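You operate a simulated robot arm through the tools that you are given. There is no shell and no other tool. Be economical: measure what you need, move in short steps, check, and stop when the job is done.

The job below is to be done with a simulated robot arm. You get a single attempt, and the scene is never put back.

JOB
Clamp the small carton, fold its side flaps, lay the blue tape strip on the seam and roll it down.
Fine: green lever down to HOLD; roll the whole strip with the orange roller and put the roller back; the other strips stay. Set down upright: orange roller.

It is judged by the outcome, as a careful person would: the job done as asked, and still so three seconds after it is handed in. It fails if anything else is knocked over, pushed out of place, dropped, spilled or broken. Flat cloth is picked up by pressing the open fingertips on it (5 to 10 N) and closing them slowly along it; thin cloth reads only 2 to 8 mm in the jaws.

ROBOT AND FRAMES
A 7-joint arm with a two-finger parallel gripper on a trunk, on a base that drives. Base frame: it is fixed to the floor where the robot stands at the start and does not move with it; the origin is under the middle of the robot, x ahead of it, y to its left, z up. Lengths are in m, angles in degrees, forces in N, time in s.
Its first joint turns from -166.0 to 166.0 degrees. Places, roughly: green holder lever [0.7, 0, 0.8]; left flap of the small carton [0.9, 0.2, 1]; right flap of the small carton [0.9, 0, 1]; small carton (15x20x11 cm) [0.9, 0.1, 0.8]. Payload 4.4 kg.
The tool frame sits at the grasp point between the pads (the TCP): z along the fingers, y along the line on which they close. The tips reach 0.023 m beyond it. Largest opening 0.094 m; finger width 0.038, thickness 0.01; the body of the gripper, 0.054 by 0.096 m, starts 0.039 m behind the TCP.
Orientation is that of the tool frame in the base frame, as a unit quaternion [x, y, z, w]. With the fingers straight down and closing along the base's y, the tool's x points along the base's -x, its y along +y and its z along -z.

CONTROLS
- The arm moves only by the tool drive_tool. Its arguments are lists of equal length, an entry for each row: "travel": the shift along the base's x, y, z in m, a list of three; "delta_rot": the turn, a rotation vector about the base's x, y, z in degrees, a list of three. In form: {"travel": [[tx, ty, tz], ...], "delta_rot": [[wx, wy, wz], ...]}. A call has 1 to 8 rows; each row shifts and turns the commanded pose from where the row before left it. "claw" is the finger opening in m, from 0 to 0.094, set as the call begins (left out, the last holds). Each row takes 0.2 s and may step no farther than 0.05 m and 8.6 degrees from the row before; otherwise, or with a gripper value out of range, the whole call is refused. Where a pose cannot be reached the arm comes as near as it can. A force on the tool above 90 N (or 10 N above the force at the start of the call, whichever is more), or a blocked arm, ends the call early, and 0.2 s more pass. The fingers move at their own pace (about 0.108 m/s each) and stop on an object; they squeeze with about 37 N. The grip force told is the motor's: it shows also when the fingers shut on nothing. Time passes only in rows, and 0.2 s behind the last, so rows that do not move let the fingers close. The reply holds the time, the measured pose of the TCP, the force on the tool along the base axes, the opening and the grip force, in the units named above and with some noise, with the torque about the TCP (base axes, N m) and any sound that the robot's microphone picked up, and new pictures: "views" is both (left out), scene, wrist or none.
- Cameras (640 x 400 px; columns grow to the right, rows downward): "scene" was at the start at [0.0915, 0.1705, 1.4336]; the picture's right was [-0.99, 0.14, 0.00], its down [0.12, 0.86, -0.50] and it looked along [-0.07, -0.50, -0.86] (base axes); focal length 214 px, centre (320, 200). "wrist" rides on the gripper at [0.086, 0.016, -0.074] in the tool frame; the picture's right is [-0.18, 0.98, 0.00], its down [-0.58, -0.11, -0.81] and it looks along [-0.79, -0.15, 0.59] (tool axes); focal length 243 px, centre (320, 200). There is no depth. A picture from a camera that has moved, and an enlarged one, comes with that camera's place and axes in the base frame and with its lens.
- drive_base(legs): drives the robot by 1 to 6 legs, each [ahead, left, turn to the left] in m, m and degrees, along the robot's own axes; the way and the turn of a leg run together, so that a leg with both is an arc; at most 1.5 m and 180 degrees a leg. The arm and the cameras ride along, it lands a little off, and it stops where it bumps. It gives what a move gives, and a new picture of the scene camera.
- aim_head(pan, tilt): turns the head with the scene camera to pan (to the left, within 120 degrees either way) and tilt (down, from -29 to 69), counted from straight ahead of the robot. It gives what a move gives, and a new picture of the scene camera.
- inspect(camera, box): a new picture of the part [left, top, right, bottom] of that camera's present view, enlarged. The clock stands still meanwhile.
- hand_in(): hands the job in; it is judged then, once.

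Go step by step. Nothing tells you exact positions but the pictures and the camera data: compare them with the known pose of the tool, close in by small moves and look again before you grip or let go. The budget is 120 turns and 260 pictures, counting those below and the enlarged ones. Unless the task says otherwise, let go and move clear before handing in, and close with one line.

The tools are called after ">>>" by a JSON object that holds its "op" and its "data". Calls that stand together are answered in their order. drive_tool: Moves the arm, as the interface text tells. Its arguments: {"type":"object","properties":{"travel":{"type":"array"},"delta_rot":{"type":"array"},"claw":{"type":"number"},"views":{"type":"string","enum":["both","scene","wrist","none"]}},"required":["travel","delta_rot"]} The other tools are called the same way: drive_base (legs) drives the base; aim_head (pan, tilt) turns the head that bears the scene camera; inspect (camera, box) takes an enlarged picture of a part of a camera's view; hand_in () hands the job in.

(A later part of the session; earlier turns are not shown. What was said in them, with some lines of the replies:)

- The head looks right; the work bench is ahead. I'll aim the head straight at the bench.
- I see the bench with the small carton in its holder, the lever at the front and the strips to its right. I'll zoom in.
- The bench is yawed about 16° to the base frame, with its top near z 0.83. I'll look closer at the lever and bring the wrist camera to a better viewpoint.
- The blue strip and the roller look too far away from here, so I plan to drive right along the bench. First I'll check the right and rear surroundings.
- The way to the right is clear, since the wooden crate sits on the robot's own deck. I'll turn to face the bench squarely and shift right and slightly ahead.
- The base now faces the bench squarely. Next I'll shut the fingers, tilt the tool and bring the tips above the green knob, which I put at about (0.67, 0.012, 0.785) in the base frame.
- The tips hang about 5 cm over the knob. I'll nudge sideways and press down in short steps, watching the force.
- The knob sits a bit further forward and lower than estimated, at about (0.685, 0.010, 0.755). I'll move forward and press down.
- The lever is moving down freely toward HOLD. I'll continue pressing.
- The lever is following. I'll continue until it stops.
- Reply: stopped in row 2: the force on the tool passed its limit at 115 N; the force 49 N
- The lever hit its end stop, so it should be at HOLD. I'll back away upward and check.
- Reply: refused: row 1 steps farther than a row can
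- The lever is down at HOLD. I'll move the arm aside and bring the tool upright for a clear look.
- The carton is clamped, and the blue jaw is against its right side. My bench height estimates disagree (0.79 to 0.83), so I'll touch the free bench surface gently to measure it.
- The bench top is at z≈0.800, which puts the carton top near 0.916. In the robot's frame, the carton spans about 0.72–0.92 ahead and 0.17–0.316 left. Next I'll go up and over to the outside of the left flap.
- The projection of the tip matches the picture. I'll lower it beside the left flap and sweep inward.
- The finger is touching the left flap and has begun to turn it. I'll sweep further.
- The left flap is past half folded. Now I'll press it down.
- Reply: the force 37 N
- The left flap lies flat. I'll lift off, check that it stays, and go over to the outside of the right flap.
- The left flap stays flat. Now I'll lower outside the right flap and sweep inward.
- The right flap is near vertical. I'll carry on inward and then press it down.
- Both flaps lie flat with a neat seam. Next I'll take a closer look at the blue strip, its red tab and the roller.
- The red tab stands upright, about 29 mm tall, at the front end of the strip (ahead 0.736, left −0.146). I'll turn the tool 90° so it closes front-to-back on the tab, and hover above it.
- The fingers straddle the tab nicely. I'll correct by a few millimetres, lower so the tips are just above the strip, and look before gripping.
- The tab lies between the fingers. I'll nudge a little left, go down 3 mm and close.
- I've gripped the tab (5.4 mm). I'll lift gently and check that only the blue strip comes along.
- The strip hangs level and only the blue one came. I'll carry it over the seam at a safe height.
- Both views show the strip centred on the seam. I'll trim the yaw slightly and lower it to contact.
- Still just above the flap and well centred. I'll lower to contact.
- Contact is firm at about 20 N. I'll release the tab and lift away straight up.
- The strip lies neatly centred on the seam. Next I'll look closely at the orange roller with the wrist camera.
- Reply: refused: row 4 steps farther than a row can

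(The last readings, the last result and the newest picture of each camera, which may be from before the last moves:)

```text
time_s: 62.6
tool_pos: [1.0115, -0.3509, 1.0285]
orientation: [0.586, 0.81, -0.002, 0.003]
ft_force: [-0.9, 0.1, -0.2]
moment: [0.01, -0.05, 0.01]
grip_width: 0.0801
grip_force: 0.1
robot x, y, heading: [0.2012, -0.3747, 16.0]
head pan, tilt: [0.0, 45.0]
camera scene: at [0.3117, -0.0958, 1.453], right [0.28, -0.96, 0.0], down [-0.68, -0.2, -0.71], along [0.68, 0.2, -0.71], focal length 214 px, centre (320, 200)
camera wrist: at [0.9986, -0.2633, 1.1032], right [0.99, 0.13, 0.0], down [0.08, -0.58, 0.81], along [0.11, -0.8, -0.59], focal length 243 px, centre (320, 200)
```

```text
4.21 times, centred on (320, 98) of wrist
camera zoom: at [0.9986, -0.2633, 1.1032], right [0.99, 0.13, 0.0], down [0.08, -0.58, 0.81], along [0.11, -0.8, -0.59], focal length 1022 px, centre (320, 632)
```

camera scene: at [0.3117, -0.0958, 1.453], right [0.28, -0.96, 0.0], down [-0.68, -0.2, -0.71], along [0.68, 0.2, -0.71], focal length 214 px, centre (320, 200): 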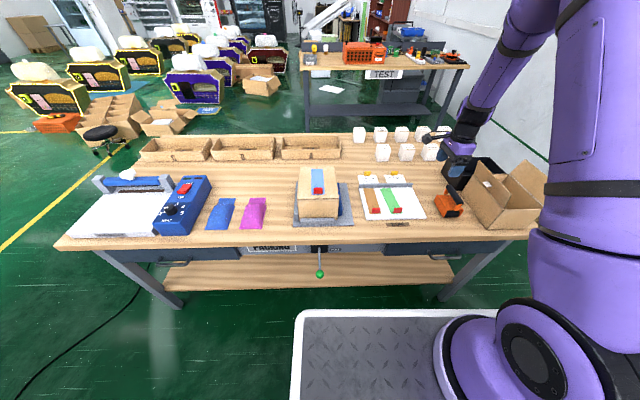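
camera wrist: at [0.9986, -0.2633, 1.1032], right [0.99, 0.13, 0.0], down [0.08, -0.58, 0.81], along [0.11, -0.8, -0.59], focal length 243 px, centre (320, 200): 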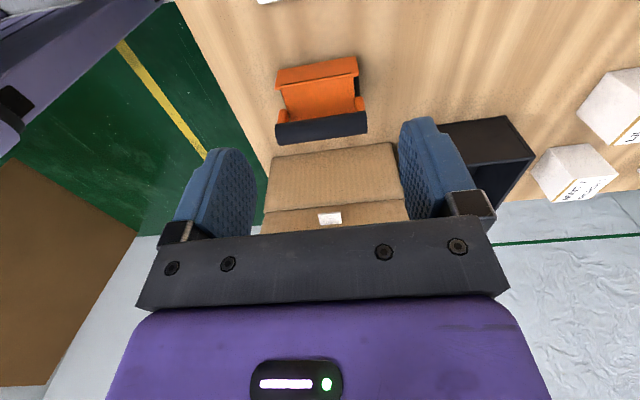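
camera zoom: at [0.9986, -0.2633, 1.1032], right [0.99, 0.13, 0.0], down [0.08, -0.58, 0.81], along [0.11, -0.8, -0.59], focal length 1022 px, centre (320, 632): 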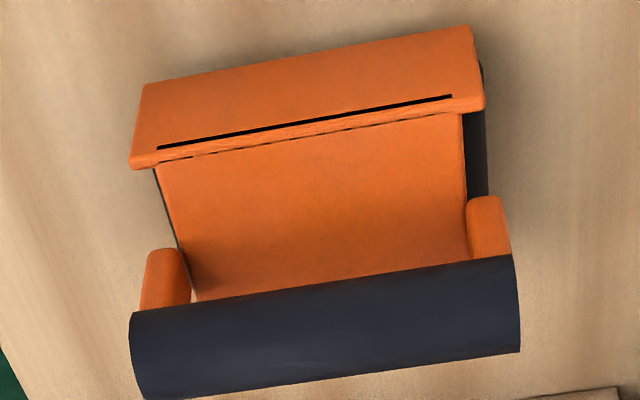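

The roller's drum runs crosswise between two side plates, and the handle bar lies front-to-back. I'll turn the tool back and look at it from the front, low down.

>>> {"op": "drive_tool", "data": {"travel": [[-0.0154, -0.012, 0], [-0.0154, -0.012, 0], [-0.0154, -0.012, 0], [-0.0154, -0.012, 0], [-0.0154, -0.012, 0], [-0.0154, -0.012, 0], [-0.0154, -0.012, 0], [-0.0154, -0.012, 0]], "delta_rot": [[0, 0, 8.2], [0, 0, 8.2], [0, 0, 8.2], [0, 0, 8.2], [0, 0, 8.2], [0, 0, 8.2], [0, 0, 8.2], [0, 0, 8.2]], "views": "none"}}

>>> {"op": "drive_tool", "data": {"travel": [[-0.0154, -0.012, 0], [-0.0154, -0.012, 0], [-0.0154, -0.012, 0], [0, 0, -0.045], [0, 0, -0.045], [0, 0, -0.03], [0, 0, 0]], "delta_rot": [[0, 0, 8.2], [0, 0, 8.2], [0, 0, 7.4], [0, 0, 0], [0, 0, 0], [0, 0, 0], [0, 0, 0]], "claw": 0.094, "views": "wrist"}}

>>> {"op": "inspect", "data": {"camera": "wrist", "box": [240, 60, 400, 220]}}

```text
time_s: 64.4
tool_pos: [0.8878, -0.4451, 1.0299]
orientation: [0.053, 0.999, 0.0, 0.003]
ft_force: [0.2, 0.0, 0.1]
moment: [-0.01, 0.01, 0.01]
grip_width: 0.0801
grip_force: 0.0
robot x, y, heading: [0.2037, -0.3708, 15.8]
head pan, tilt: [0.0, 45.0]
```

```text
time_s: 66.0
tool_pos: [0.8403, -0.4828, 0.9096]
orientation: [-0.153, 0.988, 0.002, 0.003]
ft_force: [-0.2, -0.1, 0.6]
moment: [-0.01, -0.02, 0.02]
grip_width: 0.0941
grip_force: 0.1
robot x, y, heading: [0.201, -0.3743, 16.0]
head pan, tilt: [0.0, 45.0]
camera wrist: at [0.7535, -0.4933, 0.9842], right [-0.12, 0.99, 0.0], down [0.58, 0.07, 0.81], along [0.8, 0.1, -0.59], focal length 243 px, centre (320, 200)
```

wrist: 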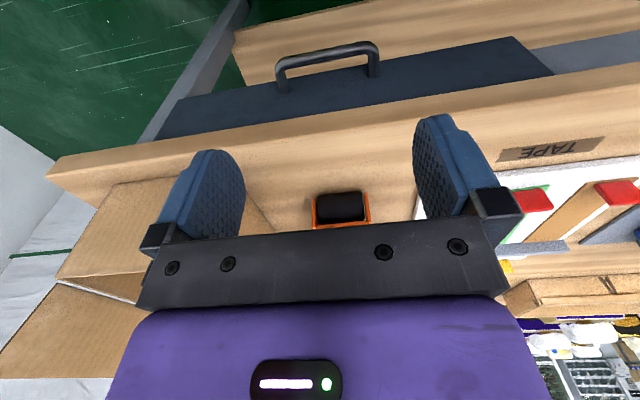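

```text
2.50 times, centred on (320, 140) of wrist
camera zoom: at [0.7535, -0.4933, 0.9842], right [-0.12, 0.99, 0.0], down [0.58, 0.07, 0.81], along [0.8, 0.1, -0.59], focal length 606 px, centre (320, 350)
```

zoom: 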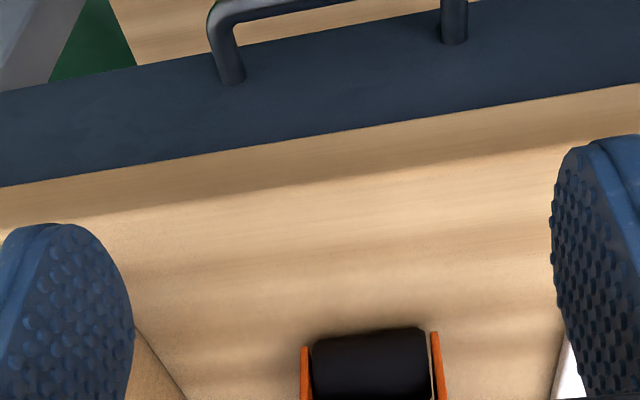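

The drum runs crosswise, so it rolls front-to-back along the strip. I'll rise and go over the handle centre, at about (1.02, −0.424, 0.888).

>>> {"op": "drive_tool", "data": {"travel": [[0, 0, 0.045], [0, 0, 0.045], [0.045, 0.0147, 0], [0.045, 0.0147, 0], [0.045, 0.0147, 0], [0.045, 0.0147, 0], [0, 0, -0.03], [0, 0, 0]], "delta_rot": [[0, 0, 0], [0, 0, 0], [0, 0, 0], [0, 0, 0], [0, 0, 0], [0, 0, 0], [0, 0, 0], [0, 0, 0]], "claw": 0.065, "views": "both"}}

>>> {"op": "inspect", "data": {"camera": "scene", "box": [408, 165, 488, 225]}}

>>> {"op": "inspect", "data": {"camera": "wrist", "box": [220, 0, 420, 200]}}

```text
time_s: 67.8
tool_pos: [1.0197, -0.4221, 0.9688]
orientation: [-0.154, 0.988, 0.002, 0.004]
ft_force: [-0.6, -0.5, 0.2]
moment: [0.01, -0.04, -0.03]
grip_width: 0.0651
grip_force: 0.0
robot x, y, heading: [0.2039, -0.3747, 16.2]
head pan, tilt: [0.0, 45.0]
camera scene: at [0.3116, -0.0957, 1.453], right [0.28, -0.96, 0.0], down [-0.68, -0.2, -0.71], along [0.68, 0.2, -0.71], focal length 214 px, centre (320, 200)
camera wrist: at [0.9313, -0.4343, 1.0439], right [-0.12, 0.99, 0.0], down [0.58, 0.07, 0.81], along [0.8, 0.1, -0.59], focal length 243 px, centre (320, 200)
```

scene: 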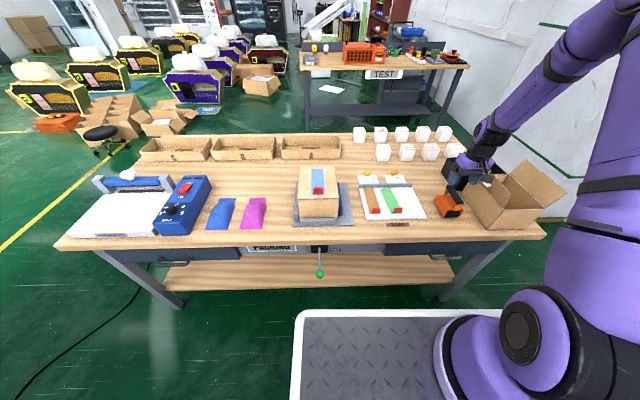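
wrist: 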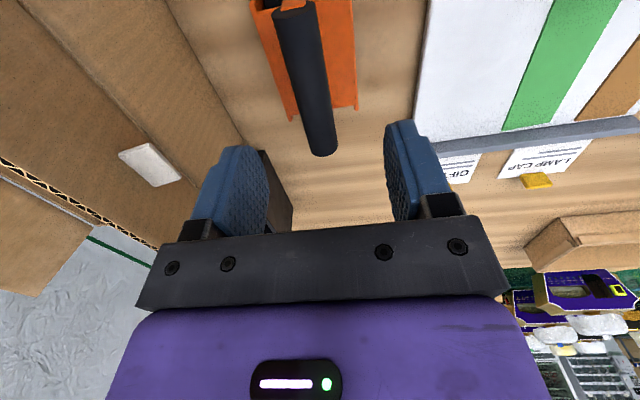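

```text
6.67 times, centred on (448, 195) of scene
camera zoom: at [0.3116, -0.0957, 1.453], right [0.28, -0.96, 0.0], down [-0.68, -0.2, -0.71], along [0.68, 0.2, -0.71], focal length 1430 px, centre (-533, 233)
```

zoom: 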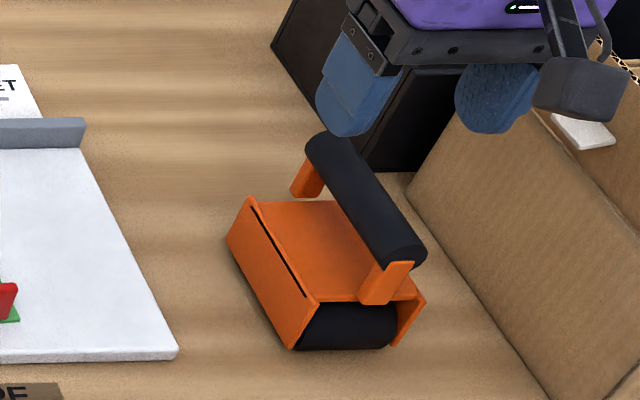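

```text
2.00 times, centred on (320, 100) of wrist
camera zoom: at [0.9313, -0.4343, 1.0439], right [-0.12, 0.99, 0.0], down [0.58, 0.07, 0.81], along [0.8, 0.1, -0.59], focal length 485 px, centre (320, 400)
```

zoom: 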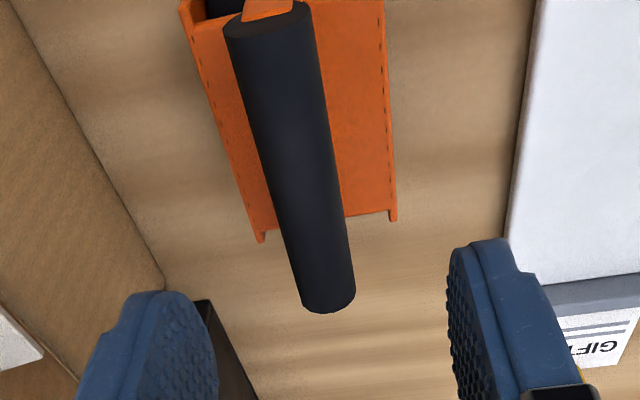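

The handle centre comes out at about (1.023, −0.428). I'll shift slightly and descend around it.

>>> {"op": "drive_tool", "data": {"travel": [[0.003, -0.005, -0.03], [0, 0, -0.025], [0, 0, -0.015], [0, 0, 0]], "delta_rot": [[0, 0, 0], [0, 0, 0], [0, 0, 0], [0, 0, 0]], "views": "both"}}

>>> {"op": "inspect", "data": {"camera": "scene", "box": [408, 165, 488, 225]}}

```text
time_s: 68.8
tool_pos: [1.0246, -0.4238, 0.902]
orientation: [-0.154, 0.988, 0.001, 0.003]
ft_force: [0.1, 0.0, -0.2]
moment: [0.02, 0.01, 0.0]
grip_width: 0.0649
grip_force: 0.1
robot x, y, heading: [0.2022, -0.3706, 16.0]
head pan, tilt: [0.0, 45.0]
camera scene: at [0.3117, -0.0958, 1.453], right [0.28, -0.96, 0.0], down [-0.68, -0.2, -0.71], along [0.68, 0.2, -0.71], focal length 214 px, centre (320, 200)
camera wrist: at [0.9358, -0.4366, 0.976], right [-0.12, 0.99, 0.0], down [0.58, 0.07, 0.81], along [0.8, 0.1, -0.59], focal length 243 px, centre (320, 200)
```

scene: 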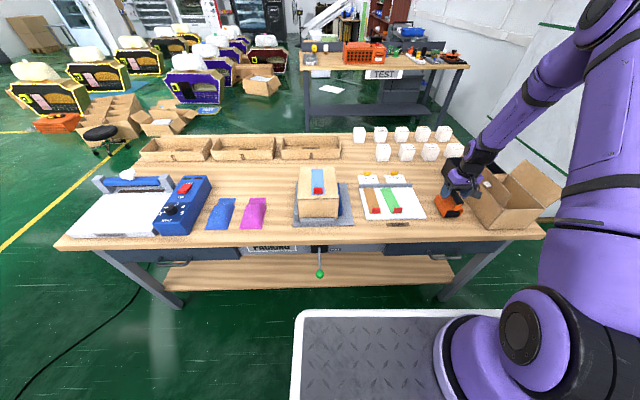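
wrist: 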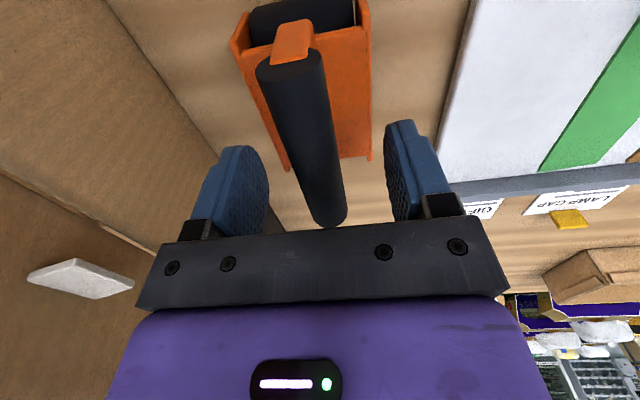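

```text
6.67 times, centred on (448, 195) of scene
camera zoom: at [0.3117, -0.0958, 1.453], right [0.28, -0.96, 0.0], down [-0.68, -0.2, -0.71], along [0.68, 0.2, -0.71], focal length 1430 px, centre (-533, 233)
```

zoom: 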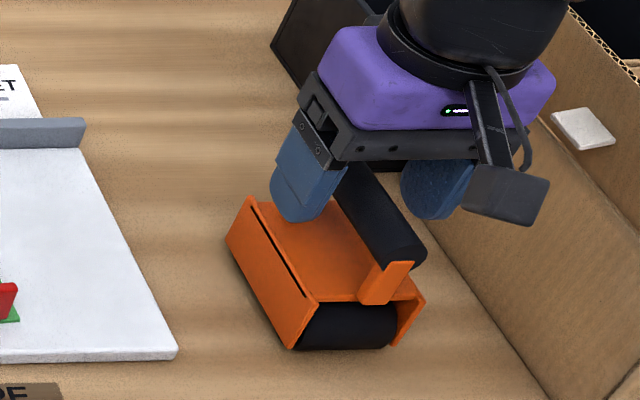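

The handle lies centrally between the fingers. I'll lower to its mid-height and close.

>>> {"op": "drive_tool", "data": {"travel": [[0, -0.003, -0.008], [0, 0, -0.006], [0, 0, 0]], "delta_rot": [[0, 0, 0], [0, 0, 0], [0, 0, 0]], "views": "none"}}

>>> {"op": "drive_tool", "data": {"travel": [[0, 0, 0], [0, 0, 0], [0, 0, 0], [0, 0, 0]], "delta_rot": [[0, 0, 0], [0, 0, 0], [0, 0, 0], [0, 0, 0]], "claw": 0, "views": "both"}}

>>> {"op": "inspect", "data": {"camera": "scene", "box": [408, 165, 488, 225]}}

```text
time_s: 69.6
tool_pos: [1.024, -0.4292, 0.8869]
orientation: [-0.153, 0.988, 0.001, 0.003]
ft_force: [-0.4, -1.0, 0.0]
moment: [-0.02, 0.02, -0.03]
grip_width: 0.0652
grip_force: 0.0
robot x, y, heading: [0.2032, -0.3754, 16.3]
head pan, tilt: [0.0, 45.0]
```

```text
time_s: 70.6
tool_pos: [1.0236, -0.4269, 0.8871]
orientation: [-0.153, 0.988, 0.001, 0.003]
ft_force: [-0.4, 2.1, 0.9]
moment: [0.04, 0.01, -0.03]
grip_width: 0.0232
grip_force: 37.1
robot x, y, heading: [0.2022, -0.376, 16.0]
head pan, tilt: [0.0, 45.0]
camera scene: at [0.3117, -0.0957, 1.453], right [0.28, -0.96, 0.0], down [-0.68, -0.2, -0.71], along [0.68, 0.2, -0.71], focal length 214 px, centre (320, 200)
camera wrist: at [0.936, -0.4399, 0.9617], right [-0.12, 0.99, 0.0], down [0.58, 0.07, 0.81], along [0.8, 0.1, -0.59], focal length 243 px, centre (320, 200)
```

scene: 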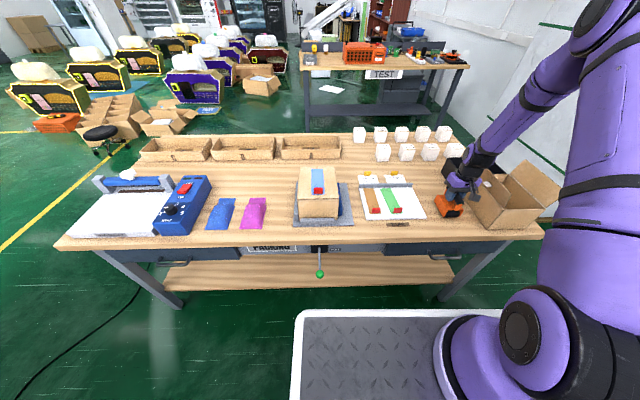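
wrist: 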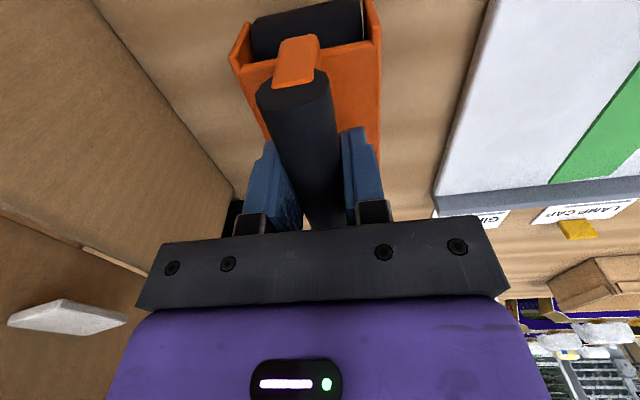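

```text
6.67 times, centred on (448, 195) of scene
camera zoom: at [0.3117, -0.0957, 1.453], right [0.28, -0.96, 0.0], down [-0.68, -0.2, -0.71], along [0.68, 0.2, -0.71], focal length 1430 px, centre (-533, 233)
```

zoom: 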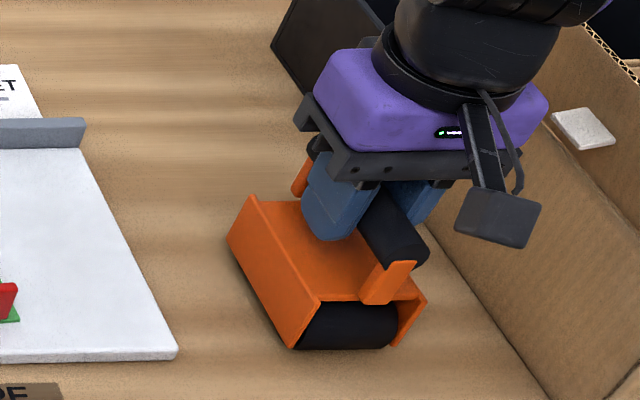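

I have the handle in a 23 mm grip. The return pose is (1.0236, −0.4269, 0.887), with the drum bottom 87 mm below the TCP. I'll lift straight up.

>>> {"op": "drive_tool", "data": {"travel": [[0, 0, 0.02], [0, 0, 0.04], [0, 0, 0.05], [0, 0, 0.05], [0, 0, 0.03], [0, 0, 0]], "delta_rot": [[0, 0, 0], [0, 0, 0], [0, 0, 0], [0, 0, 0], [0, 0, 0], [0, 0, 0]], "views": "both"}}

>>> {"op": "inspect", "data": {"camera": "scene", "box": [408, 125, 504, 185]}}

```text
time_s: 72.0
tool_pos: [1.0252, -0.4304, 1.0765]
orientation: [-0.154, 0.988, 0.001, 0.003]
ft_force: [0.5, 0.5, -3.6]
moment: [0.06, -0.03, 0.01]
grip_width: 0.0234
grip_force: 37.2
robot x, y, heading: [0.2053, -0.3728, 16.1]
head pan, tilt: [0.0, 45.0]
camera scene: at [0.312, -0.0958, 1.4529], right [0.28, -0.96, 0.0], down [-0.68, -0.2, -0.71], along [0.68, 0.2, -0.71], focal length 214 px, centre (320, 200)
camera wrist: at [0.9362, -0.4413, 1.1508], right [-0.12, 0.99, 0.0], down [0.58, 0.07, 0.81], along [0.8, 0.1, -0.59], focal length 243 px, centre (320, 200)
```

scene: 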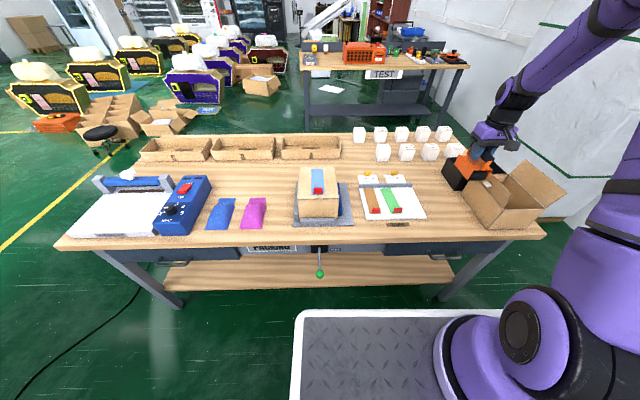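
wrist: 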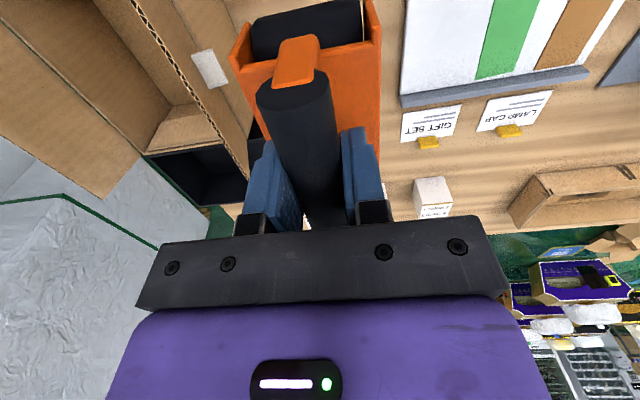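

```text
6.67 times, centred on (456, 155) of scene
camera zoom: at [0.312, -0.0958, 1.4529], right [0.28, -0.96, 0.0], down [-0.68, -0.2, -0.71], along [0.68, 0.2, -0.71], focal length 1430 px, centre (-587, 500)
```

zoom: 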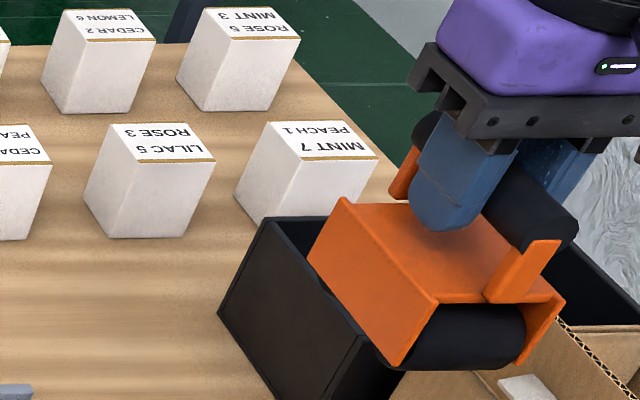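

The roller is secure and upright. I'll carry it over the back end of the strip.

>>> {"op": "drive_tool", "data": {"travel": [[-0.0033, 0.0452, 0], [-0.0033, 0.0452, 0], [-0.0033, 0.0452, 0], [-0.0033, 0.0452, 0], [-0.0033, 0.0452, 0], [-0.0033, 0.0452, 0], [-0.0033, 0.0452, 0], [-0.0033, 0.0452, 0]], "delta_rot": [[0, 0, 0], [0, 0, 0], [0, 0, 0], [0, 0, 0], [0, 0, 0], [0, 0, 0], [0, 0, 0], [0, 0, 0]], "views": "none"}}

>>> {"op": "drive_tool", "data": {"travel": [[-0.0033, 0.0452, 0], [-0.0033, 0.0452, 0], [-0.0033, 0.0452, 0], [-0.0033, 0.0452, 0], [0, 0, -0.03], [0, 0, 0]], "delta_rot": [[0, 0, 0], [0, 0, 0], [0, 0, 0], [0, 0, 0], [0, 0, 0], [0, 0, 0]], "views": "both"}}

>>> {"op": "inspect", "data": {"camera": "scene", "box": [280, 140, 376, 200]}}

```text
time_s: 73.8
tool_pos: [0.9992, -0.0689, 1.0776]
orientation: [-0.153, 0.988, 0.001, 0.004]
ft_force: [0.8, -1.6, -3.5]
moment: [0.05, 0.01, 0.01]
grip_width: 0.0235
grip_force: 36.6
robot x, y, heading: [0.202, -0.371, 15.7]
head pan, tilt: [0.0, 45.0]
```

```text
time_s: 75.2
tool_pos: [0.9842, 0.1134, 1.0466]
orientation: [-0.154, 0.988, 0.001, 0.003]
ft_force: [0.9, 1.1, -2.9]
moment: [0.02, 0.02, 0.03]
grip_width: 0.0231
grip_force: 36.8
robot x, y, heading: [0.1996, -0.3741, 15.9]
head pan, tilt: [0.0, 45.0]
camera scene: at [0.3117, -0.0956, 1.4529], right [0.28, -0.96, 0.0], down [-0.68, -0.2, -0.71], along [0.68, 0.2, -0.71], focal length 214 px, centre (320, 200)
camera wrist: at [0.8959, 0.1012, 1.1208], right [-0.12, 0.99, 0.0], down [0.58, 0.07, 0.81], along [0.8, 0.1, -0.59], focal length 243 px, centre (320, 200)
```

scene: 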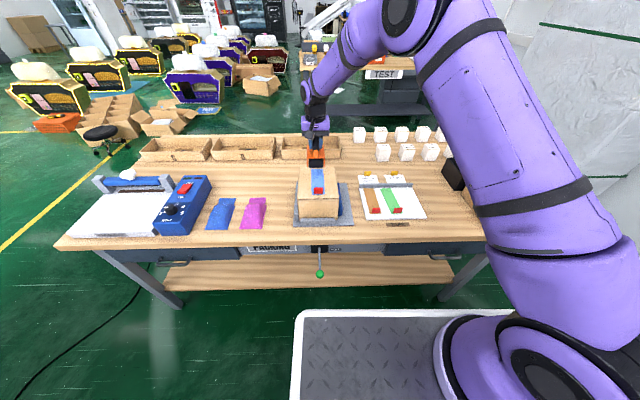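
wrist: 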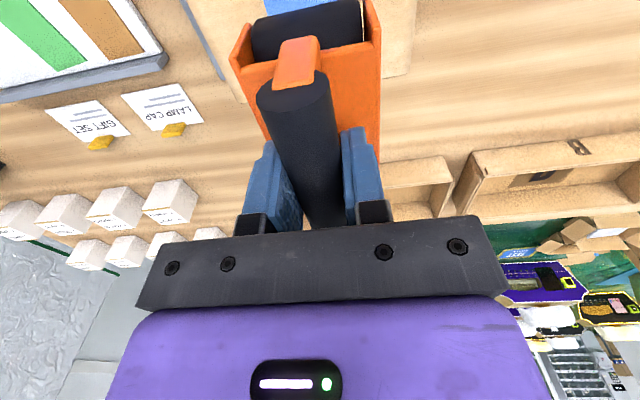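

```text
6.67 times, centred on (328, 170) of scene
camera zoom: at [0.3117, -0.0956, 1.4529], right [0.28, -0.96, 0.0], down [-0.68, -0.2, -0.71], along [0.68, 0.2, -0.71], focal length 1430 px, centre (267, 400)
```

zoom: 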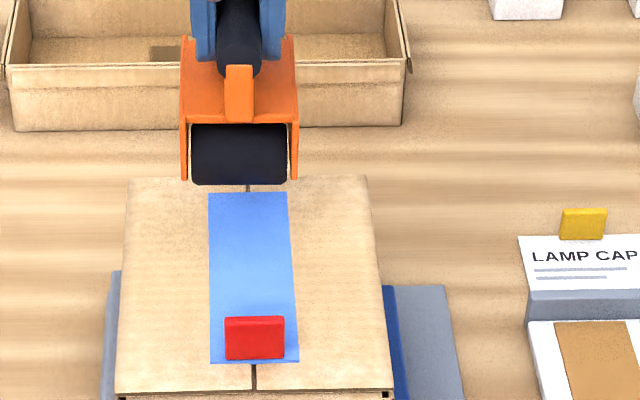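

The roller is over the back end and about 3 mm too far left. I'll trim that and lower to light contact.

>>> {"op": "drive_tool", "data": {"travel": [[0.0008, -0.0029, -0.02], [0, 0, -0.008], [0, 0, -0.003], [0, 0, -0.002], [0, 0, -0.002], [0, 0, 0]], "delta_rot": [[0, 0, 0], [0, 0, 0], [0, 0, 0], [0, 0, 0], [0, 0, 0], [0, 0, 0]], "views": "scene"}}

>>> {"op": "inspect", "data": {"camera": "scene", "box": [280, 140, 376, 200]}}

```text
time_s: 76.6
tool_pos: [0.985, 0.1105, 1.0125]
orientation: [-0.153, 0.988, 0.001, 0.005]
ft_force: [0.4, -0.4, 3.4]
moment: [-0.2, 0.11, 0.01]
grip_width: 0.0233
grip_force: 36.9
robot x, y, heading: [0.2001, -0.3714, 16.2]
head pan, tilt: [0.0, 45.0]
camera scene: at [0.3117, -0.0958, 1.453], right [0.28, -0.96, 0.0], down [-0.68, -0.2, -0.71], along [0.68, 0.2, -0.71], focal length 214 px, centre (320, 200)
```

scene: 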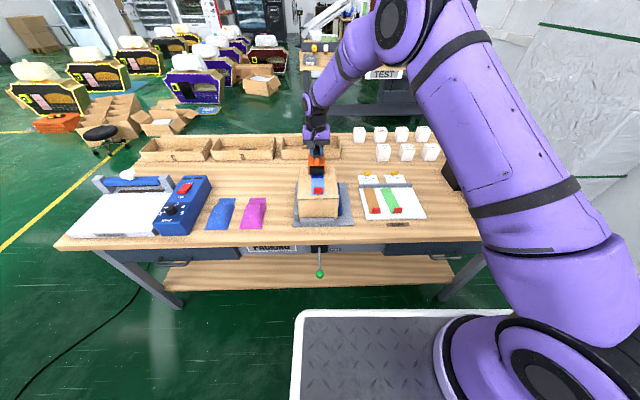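

```text
6.67 times, centred on (328, 170) of scene
camera zoom: at [0.3117, -0.0958, 1.453], right [0.28, -0.96, 0.0], down [-0.68, -0.2, -0.71], along [0.68, 0.2, -0.71], focal length 1430 px, centre (267, 400)
```

zoom: 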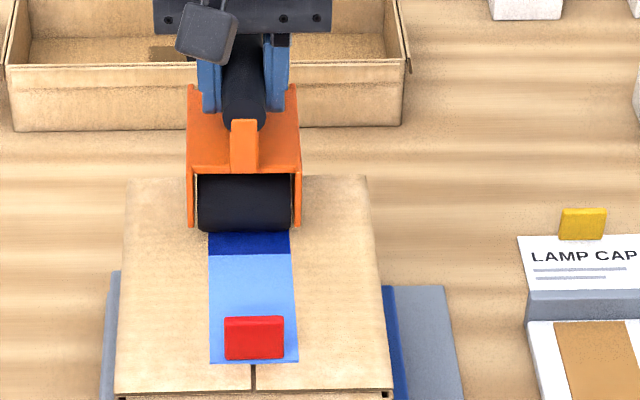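

The rolled part turns darker blue, so progress is visible. I'll roll forward toward the tab with light pressure.

>>> {"op": "drive_tool", "data": {"travel": [[0, 0, -0.001], [-0.0143, -0.0046, 0], [-0.0143, -0.0046, 0], [-0.0143, -0.0046, 0], [-0.0143, -0.0046, 0], [0, 0, 0]], "delta_rot": [[0, 0, 0], [0, 0, 0], [0, 0, 0], [0, 0, 0], [0, 0, 0], [0, 0, 0]], "views": "scene"}}

>>> {"op": "inspect", "data": {"camera": "scene", "box": [280, 140, 376, 200]}}

```text
time_s: 78.0
tool_pos: [0.9285, 0.0921, 1.012]
orientation: [-0.154, 0.988, 0.003, 0.004]
ft_force: [-0.4, 1.6, 32.3]
moment: [-0.3, 0.04, -0.03]
grip_width: 0.0231
grip_force: 37.0
robot x, y, heading: [0.2034, -0.3714, 15.8]
head pan, tilt: [0.0, 45.0]
camera scene: at [0.3107, -0.0963, 1.4532], right [0.28, -0.96, 0.0], down [-0.68, -0.2, -0.71], along [0.68, 0.2, -0.71], focal length 214 px, centre (320, 200)
```

scene: 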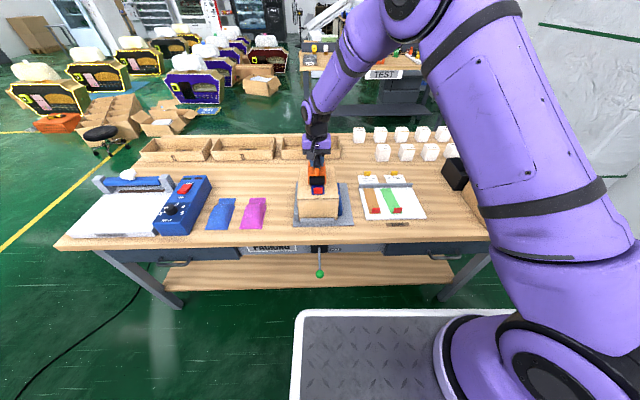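

```text
6.67 times, centred on (328, 170) of scene
camera zoom: at [0.3107, -0.0963, 1.4532], right [0.28, -0.96, 0.0], down [-0.68, -0.2, -0.71], along [0.68, 0.2, -0.71], focal length 1430 px, centre (267, 400)
```

zoom: 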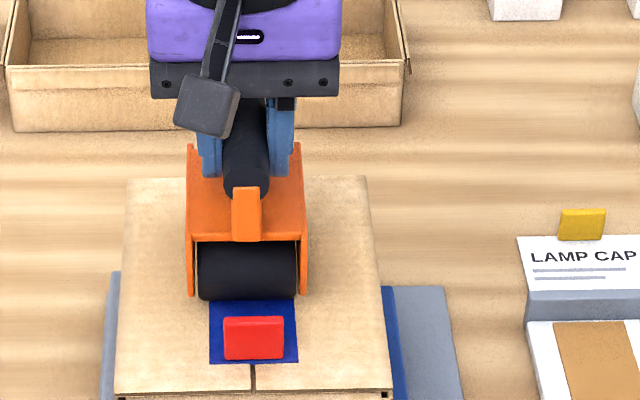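

The whole visible strip, even under the tab, is now dark. I'll roll a little closer to the tab, then back to the far end for full coverage.

>>> {"op": "drive_tool", "data": {"travel": [[0, 0, 0.0005], [-0.0057, -0.0018, 0], [-0.0057, -0.0018, 0], [0, 0, 0]], "delta_rot": [[0, 0, 0], [0, 0, 0], [0, 0, 0], [0, 0, 0]], "views": "none"}}

>>> {"op": "inspect", "data": {"camera": "scene", "box": [280, 140, 376, 200]}}

```text
time_s: 79.0
tool_pos: [0.9172, 0.0891, 1.0115]
orientation: [-0.154, 0.988, 0.002, 0.003]
ft_force: [-0.5, 3.9, 35.1]
moment: [0.02, -0.02, -0.03]
grip_width: 0.0231
grip_force: 37.2
robot x, y, heading: [0.2002, -0.3751, 16.2]
head pan, tilt: [0.0, 45.0]
```

```text
6.67 times, centred on (328, 170) of scene
camera zoom: at [0.3105, -0.0963, 1.4532], right [0.28, -0.96, 0.0], down [-0.68, -0.2, -0.71], along [0.68, 0.2, -0.71], focal length 1430 px, centre (267, 400)
```

zoom: 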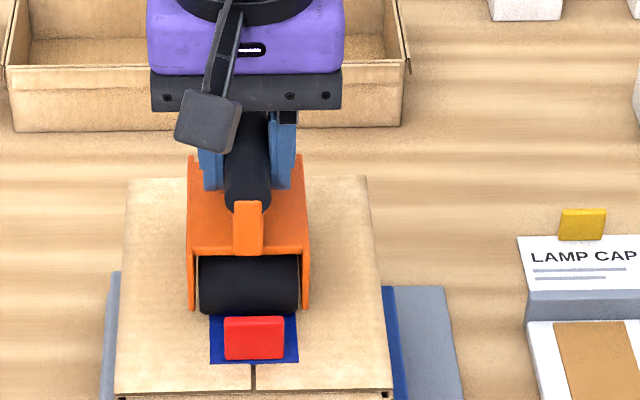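

Now I'll roll back over the strip to its far end.

>>> {"op": "drive_tool", "data": {"travel": [[0.0143, 0.0046, 0.0005], [0.0143, 0.0046, 0], [0.0143, 0.0046, 0], [0.0143, 0.0046, 0], [0.0143, 0.0046, 0], [0, 0, 0]], "delta_rot": [[0, 0, 0], [0, 0, 0], [0, 0, 0], [0, 0, 0], [0, 0, 0], [0, 0, 0]], "views": "none"}}

>>> {"op": "drive_tool", "data": {"travel": [[0, 0, 0.01], [0, 0, 0.03], [0, 0, 0.04], [0, 0, 0], [0.0033, -0.0452, 0], [0.0033, -0.0452, 0], [0.0033, -0.0452, 0], [0, 0, 0]], "delta_rot": [[0, 0, 0], [0, 0, 0], [0, 0, 0], [0, 0, 0], [0, 0, 0], [0, 0, 0], [0, 0, 0], [0, 0, 0]], "views": "scene"}}

>>> {"op": "inspect", "data": {"camera": "scene", "box": [280, 140, 376, 200]}}

```text
time_s: 80.4
tool_pos: [0.988, 0.1101, 1.0118]
orientation: [-0.154, 0.988, 0.0, 0.003]
ft_force: [1.0, 0.0, 20.6]
moment: [-0.39, 0.65, 0.03]
grip_width: 0.0233
grip_force: 37.0
robot x, y, heading: [0.2014, -0.375, 15.9]
head pan, tilt: [0.0, 45.0]
```

```text
time_s: 82.2
tool_pos: [0.9978, -0.0248, 1.0919]
orientation: [-0.154, 0.988, 0.001, 0.004]
ft_force: [0.5, -0.6, -3.6]
moment: [-0.02, -0.01, 0.02]
grip_width: 0.0232
grip_force: 37.7
robot x, y, heading: [0.2013, -0.3752, 15.8]
head pan, tilt: [0.0, 45.0]
camera scene: at [0.3119, -0.0956, 1.4529], right [0.28, -0.96, 0.0], down [-0.68, -0.2, -0.71], along [0.68, 0.2, -0.71], focal length 214 px, centre (320, 200)
```

scene: 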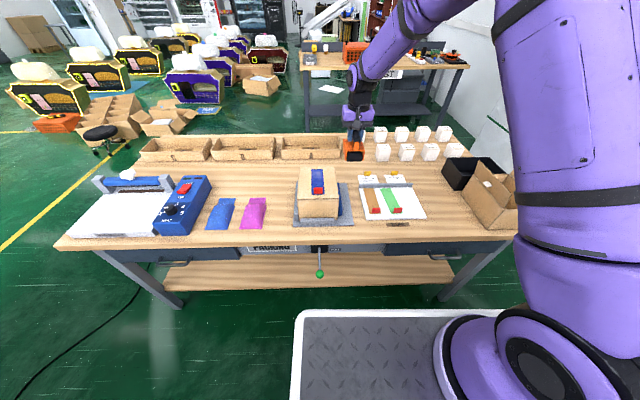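

```text
6.67 times, centred on (328, 170) of scene
camera zoom: at [0.3119, -0.0956, 1.4529], right [0.28, -0.96, 0.0], down [-0.68, -0.2, -0.71], along [0.68, 0.2, -0.71], focal length 1430 px, centre (267, 400)
```

zoom: 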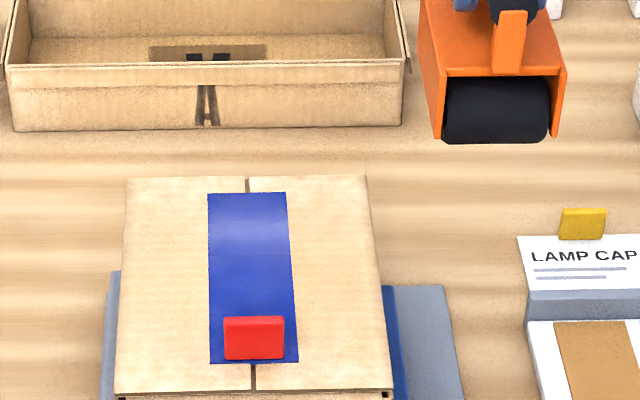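

The whole strip now looks dark. I'll check the far end for any un-rolled part.

>>> {"op": "inspect", "data": {"camera": "scene", "box": [304, 165, 336, 197]}}

```text
12.50 times, centred on (320, 181) of scene
camera zoom: at [0.3119, -0.0956, 1.4529], right [0.28, -0.96, 0.0], down [-0.68, -0.2, -0.71], along [0.68, 0.2, -0.71], focal length 2681 px, centre (320, 438)
```

zoom: 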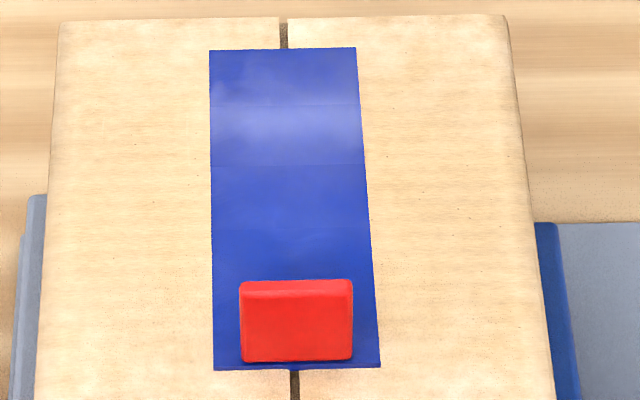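

All segments are dark and glossy, so the strip is fully rolled. Now I'll return the roller to its place.

>>> {"op": "drive_tool", "data": {"travel": [[0.0029, -0.0447, 0], [0.0029, -0.0447, 0], [0.0029, -0.0447, 0], [0.0029, -0.0447, 0], [0.0029, -0.0447, 0], [0.0029, -0.0447, 0], [0.0029, -0.0447, 0], [0.0029, -0.0447, 0]], "delta_rot": [[0, 0, 0], [0, 0, 0], [0, 0, 0], [0, 0, 0], [0, 0, 0], [0, 0, 0], [0, 0, 0], [0, 0, 0]], "views": "none"}}

>>> {"op": "drive_tool", "data": {"travel": [[0.0026, -0.0445, 0], [0, 0, -0.05], [0, 0, -0.05], [0, 0, -0.05], [0, 0, -0.025], [0, 0, 0]], "delta_rot": [[0, 0, 0], [0, 0, 0], [0, 0, 0], [0, 0, 0], [0, 0, 0], [0, 0, 0]], "views": "both"}}

>>> {"op": "inspect", "data": {"camera": "scene", "box": [408, 165, 488, 225]}}

```text
time_s: 84.0
tool_pos: [1.0221, -0.3802, 1.0917]
orientation: [-0.156, 0.988, 0.0, 0.003]
ft_force: [-0.8, 1.9, -2.9]
moment: [-0.02, 0.04, -0.03]
grip_width: 0.0233
grip_force: 36.8
robot x, y, heading: [0.2047, -0.372, 16.0]
head pan, tilt: [0.0, 45.0]
```

```text
time_s: 85.4
tool_pos: [1.0231, -0.4282, 0.9164]
orientation: [-0.154, 0.988, 0.002, 0.003]
ft_force: [0.3, 0.1, -3.4]
moment: [-0.03, 0.01, 0.0]
grip_width: 0.0234
grip_force: 37.1
robot x, y, heading: [0.2008, -0.374, 15.7]
head pan, tilt: [0.0, 45.0]
camera scene: at [0.3118, -0.0958, 1.453], right [0.28, -0.96, 0.0], down [-0.68, -0.2, -0.71], along [0.68, 0.2, -0.71], focal length 214 px, centre (320, 200)
camera wrist: at [0.935, -0.4392, 0.9909], right [-0.12, 0.99, 0.0], down [0.58, 0.07, 0.81], along [0.8, 0.1, -0.59], focal length 243 px, centre (320, 200)
```

scene: 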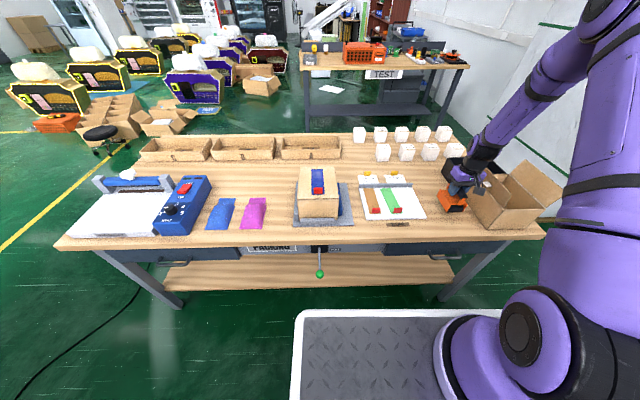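
wrist: 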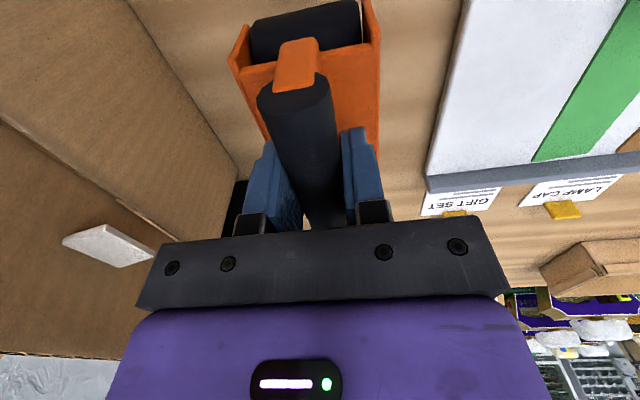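

```text
6.67 times, centred on (448, 195) of scene
camera zoom: at [0.3118, -0.0958, 1.453], right [0.28, -0.96, 0.0], down [-0.68, -0.2, -0.71], along [0.68, 0.2, -0.71], focal length 1430 px, centre (-533, 233)
```

zoom: 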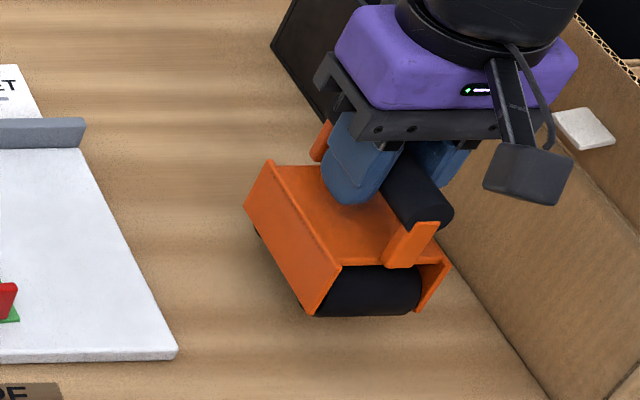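

The roller is about 29 mm above its original spot. I'll set it down gently.

>>> {"op": "drive_tool", "data": {"travel": [[0, 0, -0.015], [0, 0, -0.008], [0, 0, -0.003], [0, 0, -0.002], [0, 0, -0.001], [0, 0, 0]], "delta_rot": [[0, 0, 0], [0, 0, 0], [0, 0, 0], [0, 0, 0], [0, 0, 0], [0, 0, 0]], "views": "none"}}

>>> {"op": "inspect", "data": {"camera": "scene", "box": [408, 165, 488, 225]}}

```text
time_s: 86.8
tool_pos: [1.025, -0.4267, 0.8873]
orientation: [-0.154, 0.988, 0.002, 0.003]
ft_force: [0.2, 0.5, 1.1]
moment: [0.0, -0.17, 0.03]
grip_width: 0.0234
grip_force: 37.1
robot x, y, heading: [0.1994, -0.372, 16.4]
head pan, tilt: [0.0, 45.0]
```

```text
6.67 times, centred on (448, 195) of scene
camera zoom: at [0.3117, -0.0957, 1.453], right [0.28, -0.96, 0.0], down [-0.68, -0.2, -0.71], along [0.68, 0.2, -0.71], focal length 1430 px, centre (-533, 233)
```

zoom: 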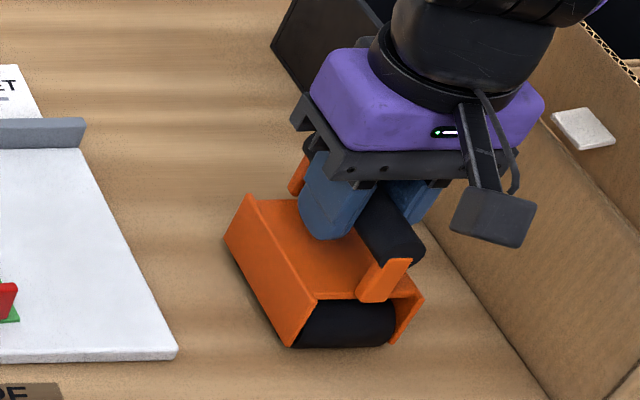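

It rests at the original spot, with the weight on the bench. I'll release and lift clear.

>>> {"op": "drive_tool", "data": {"travel": [[0, 0, 0], [0, 0, 0], [0, 0, 0.01], [0, 0, 0.03], [0, 0, 0.05], [0, 0, 0.05], [0, 0, 0.05]], "delta_rot": [[0, 0, 0], [0, 0, 0], [0, 0, 0], [0, 0, 0], [0, 0, 0], [0, 0, 0], [0, 0, 0]], "claw": 0.06, "views": "none"}}

>>> {"op": "drive_tool", "data": {"travel": [[-0.04, 0.0, 0.01], [-0.04, 0.0, 0.01], [-0.04, 0.0, 0], [-0.04, 0, 0], [-0.04, 0, 0], [0, 0, 0]], "delta_rot": [[0, 0, 0], [0, 0, 0], [0, 0, 0], [0, 0, 0], [0, 0, 0], [0, 0, 0]], "views": "scene"}}

>>> {"op": "inspect", "data": {"camera": "scene", "box": [270, 140, 478, 270]}}

```text
time_s: 88.4
tool_pos: [1.0255, -0.4256, 1.0764]
orientation: [-0.154, 0.988, 0.002, 0.002]
ft_force: [0.5, 1.0, -1.2]
moment: [0.05, 0.03, 0.02]
grip_width: 0.0599
grip_force: 0.1
robot x, y, heading: [0.2015, -0.3715, 16.0]
head pan, tilt: [0.0, 45.0]
```

```text
time_s: 89.8
tool_pos: [0.8246, -0.4285, 1.0981]
orientation: [-0.154, 0.988, 0.001, 0.003]
ft_force: [-0.3, 0.3, -0.2]
moment: [0.03, -0.01, -0.02]
grip_width: 0.0601
grip_force: 0.1
robot x, y, heading: [0.205, -0.374, 16.0]
head pan, tilt: [0.0, 45.0]
camera scene: at [0.3119, -0.0958, 1.453], right [0.28, -0.96, 0.0], down [-0.68, -0.2, -0.71], along [0.68, 0.2, -0.71], focal length 214 px, centre (320, 200)
```

scene: 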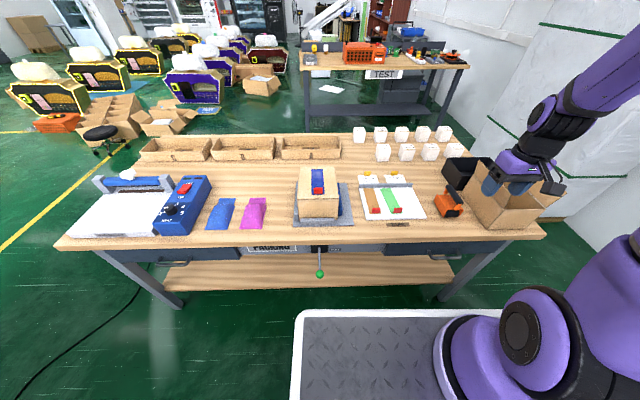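

```text
3.08 times, centred on (374, 205) of scene
camera zoom: at [0.3119, -0.0958, 1.453], right [0.28, -0.96, 0.0], down [-0.68, -0.2, -0.71], along [0.68, 0.2, -0.71], focal length 660 px, centre (154, 185)
```

zoom: 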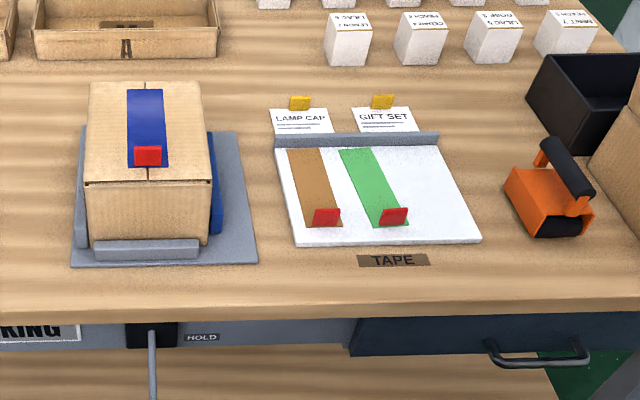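

The carton is clamped with both flaps flat, and the blue strip is rolled down on the seam. The roller is upright in its place, the other strips are untouched and the arm is clear, so I'm handing in.

>>> {"op": "hand_in", "data": {}}

```text
The job is handed in.
```

The job is done and handed in: the carton is clamped at HOLD, both side flaps are folded flat, the blue strip is laid and rolled on the seam, and the orange roller is back upright in its place. I rolled up to the standing red tab but not over it; the strip there had still turned dark like the rest.
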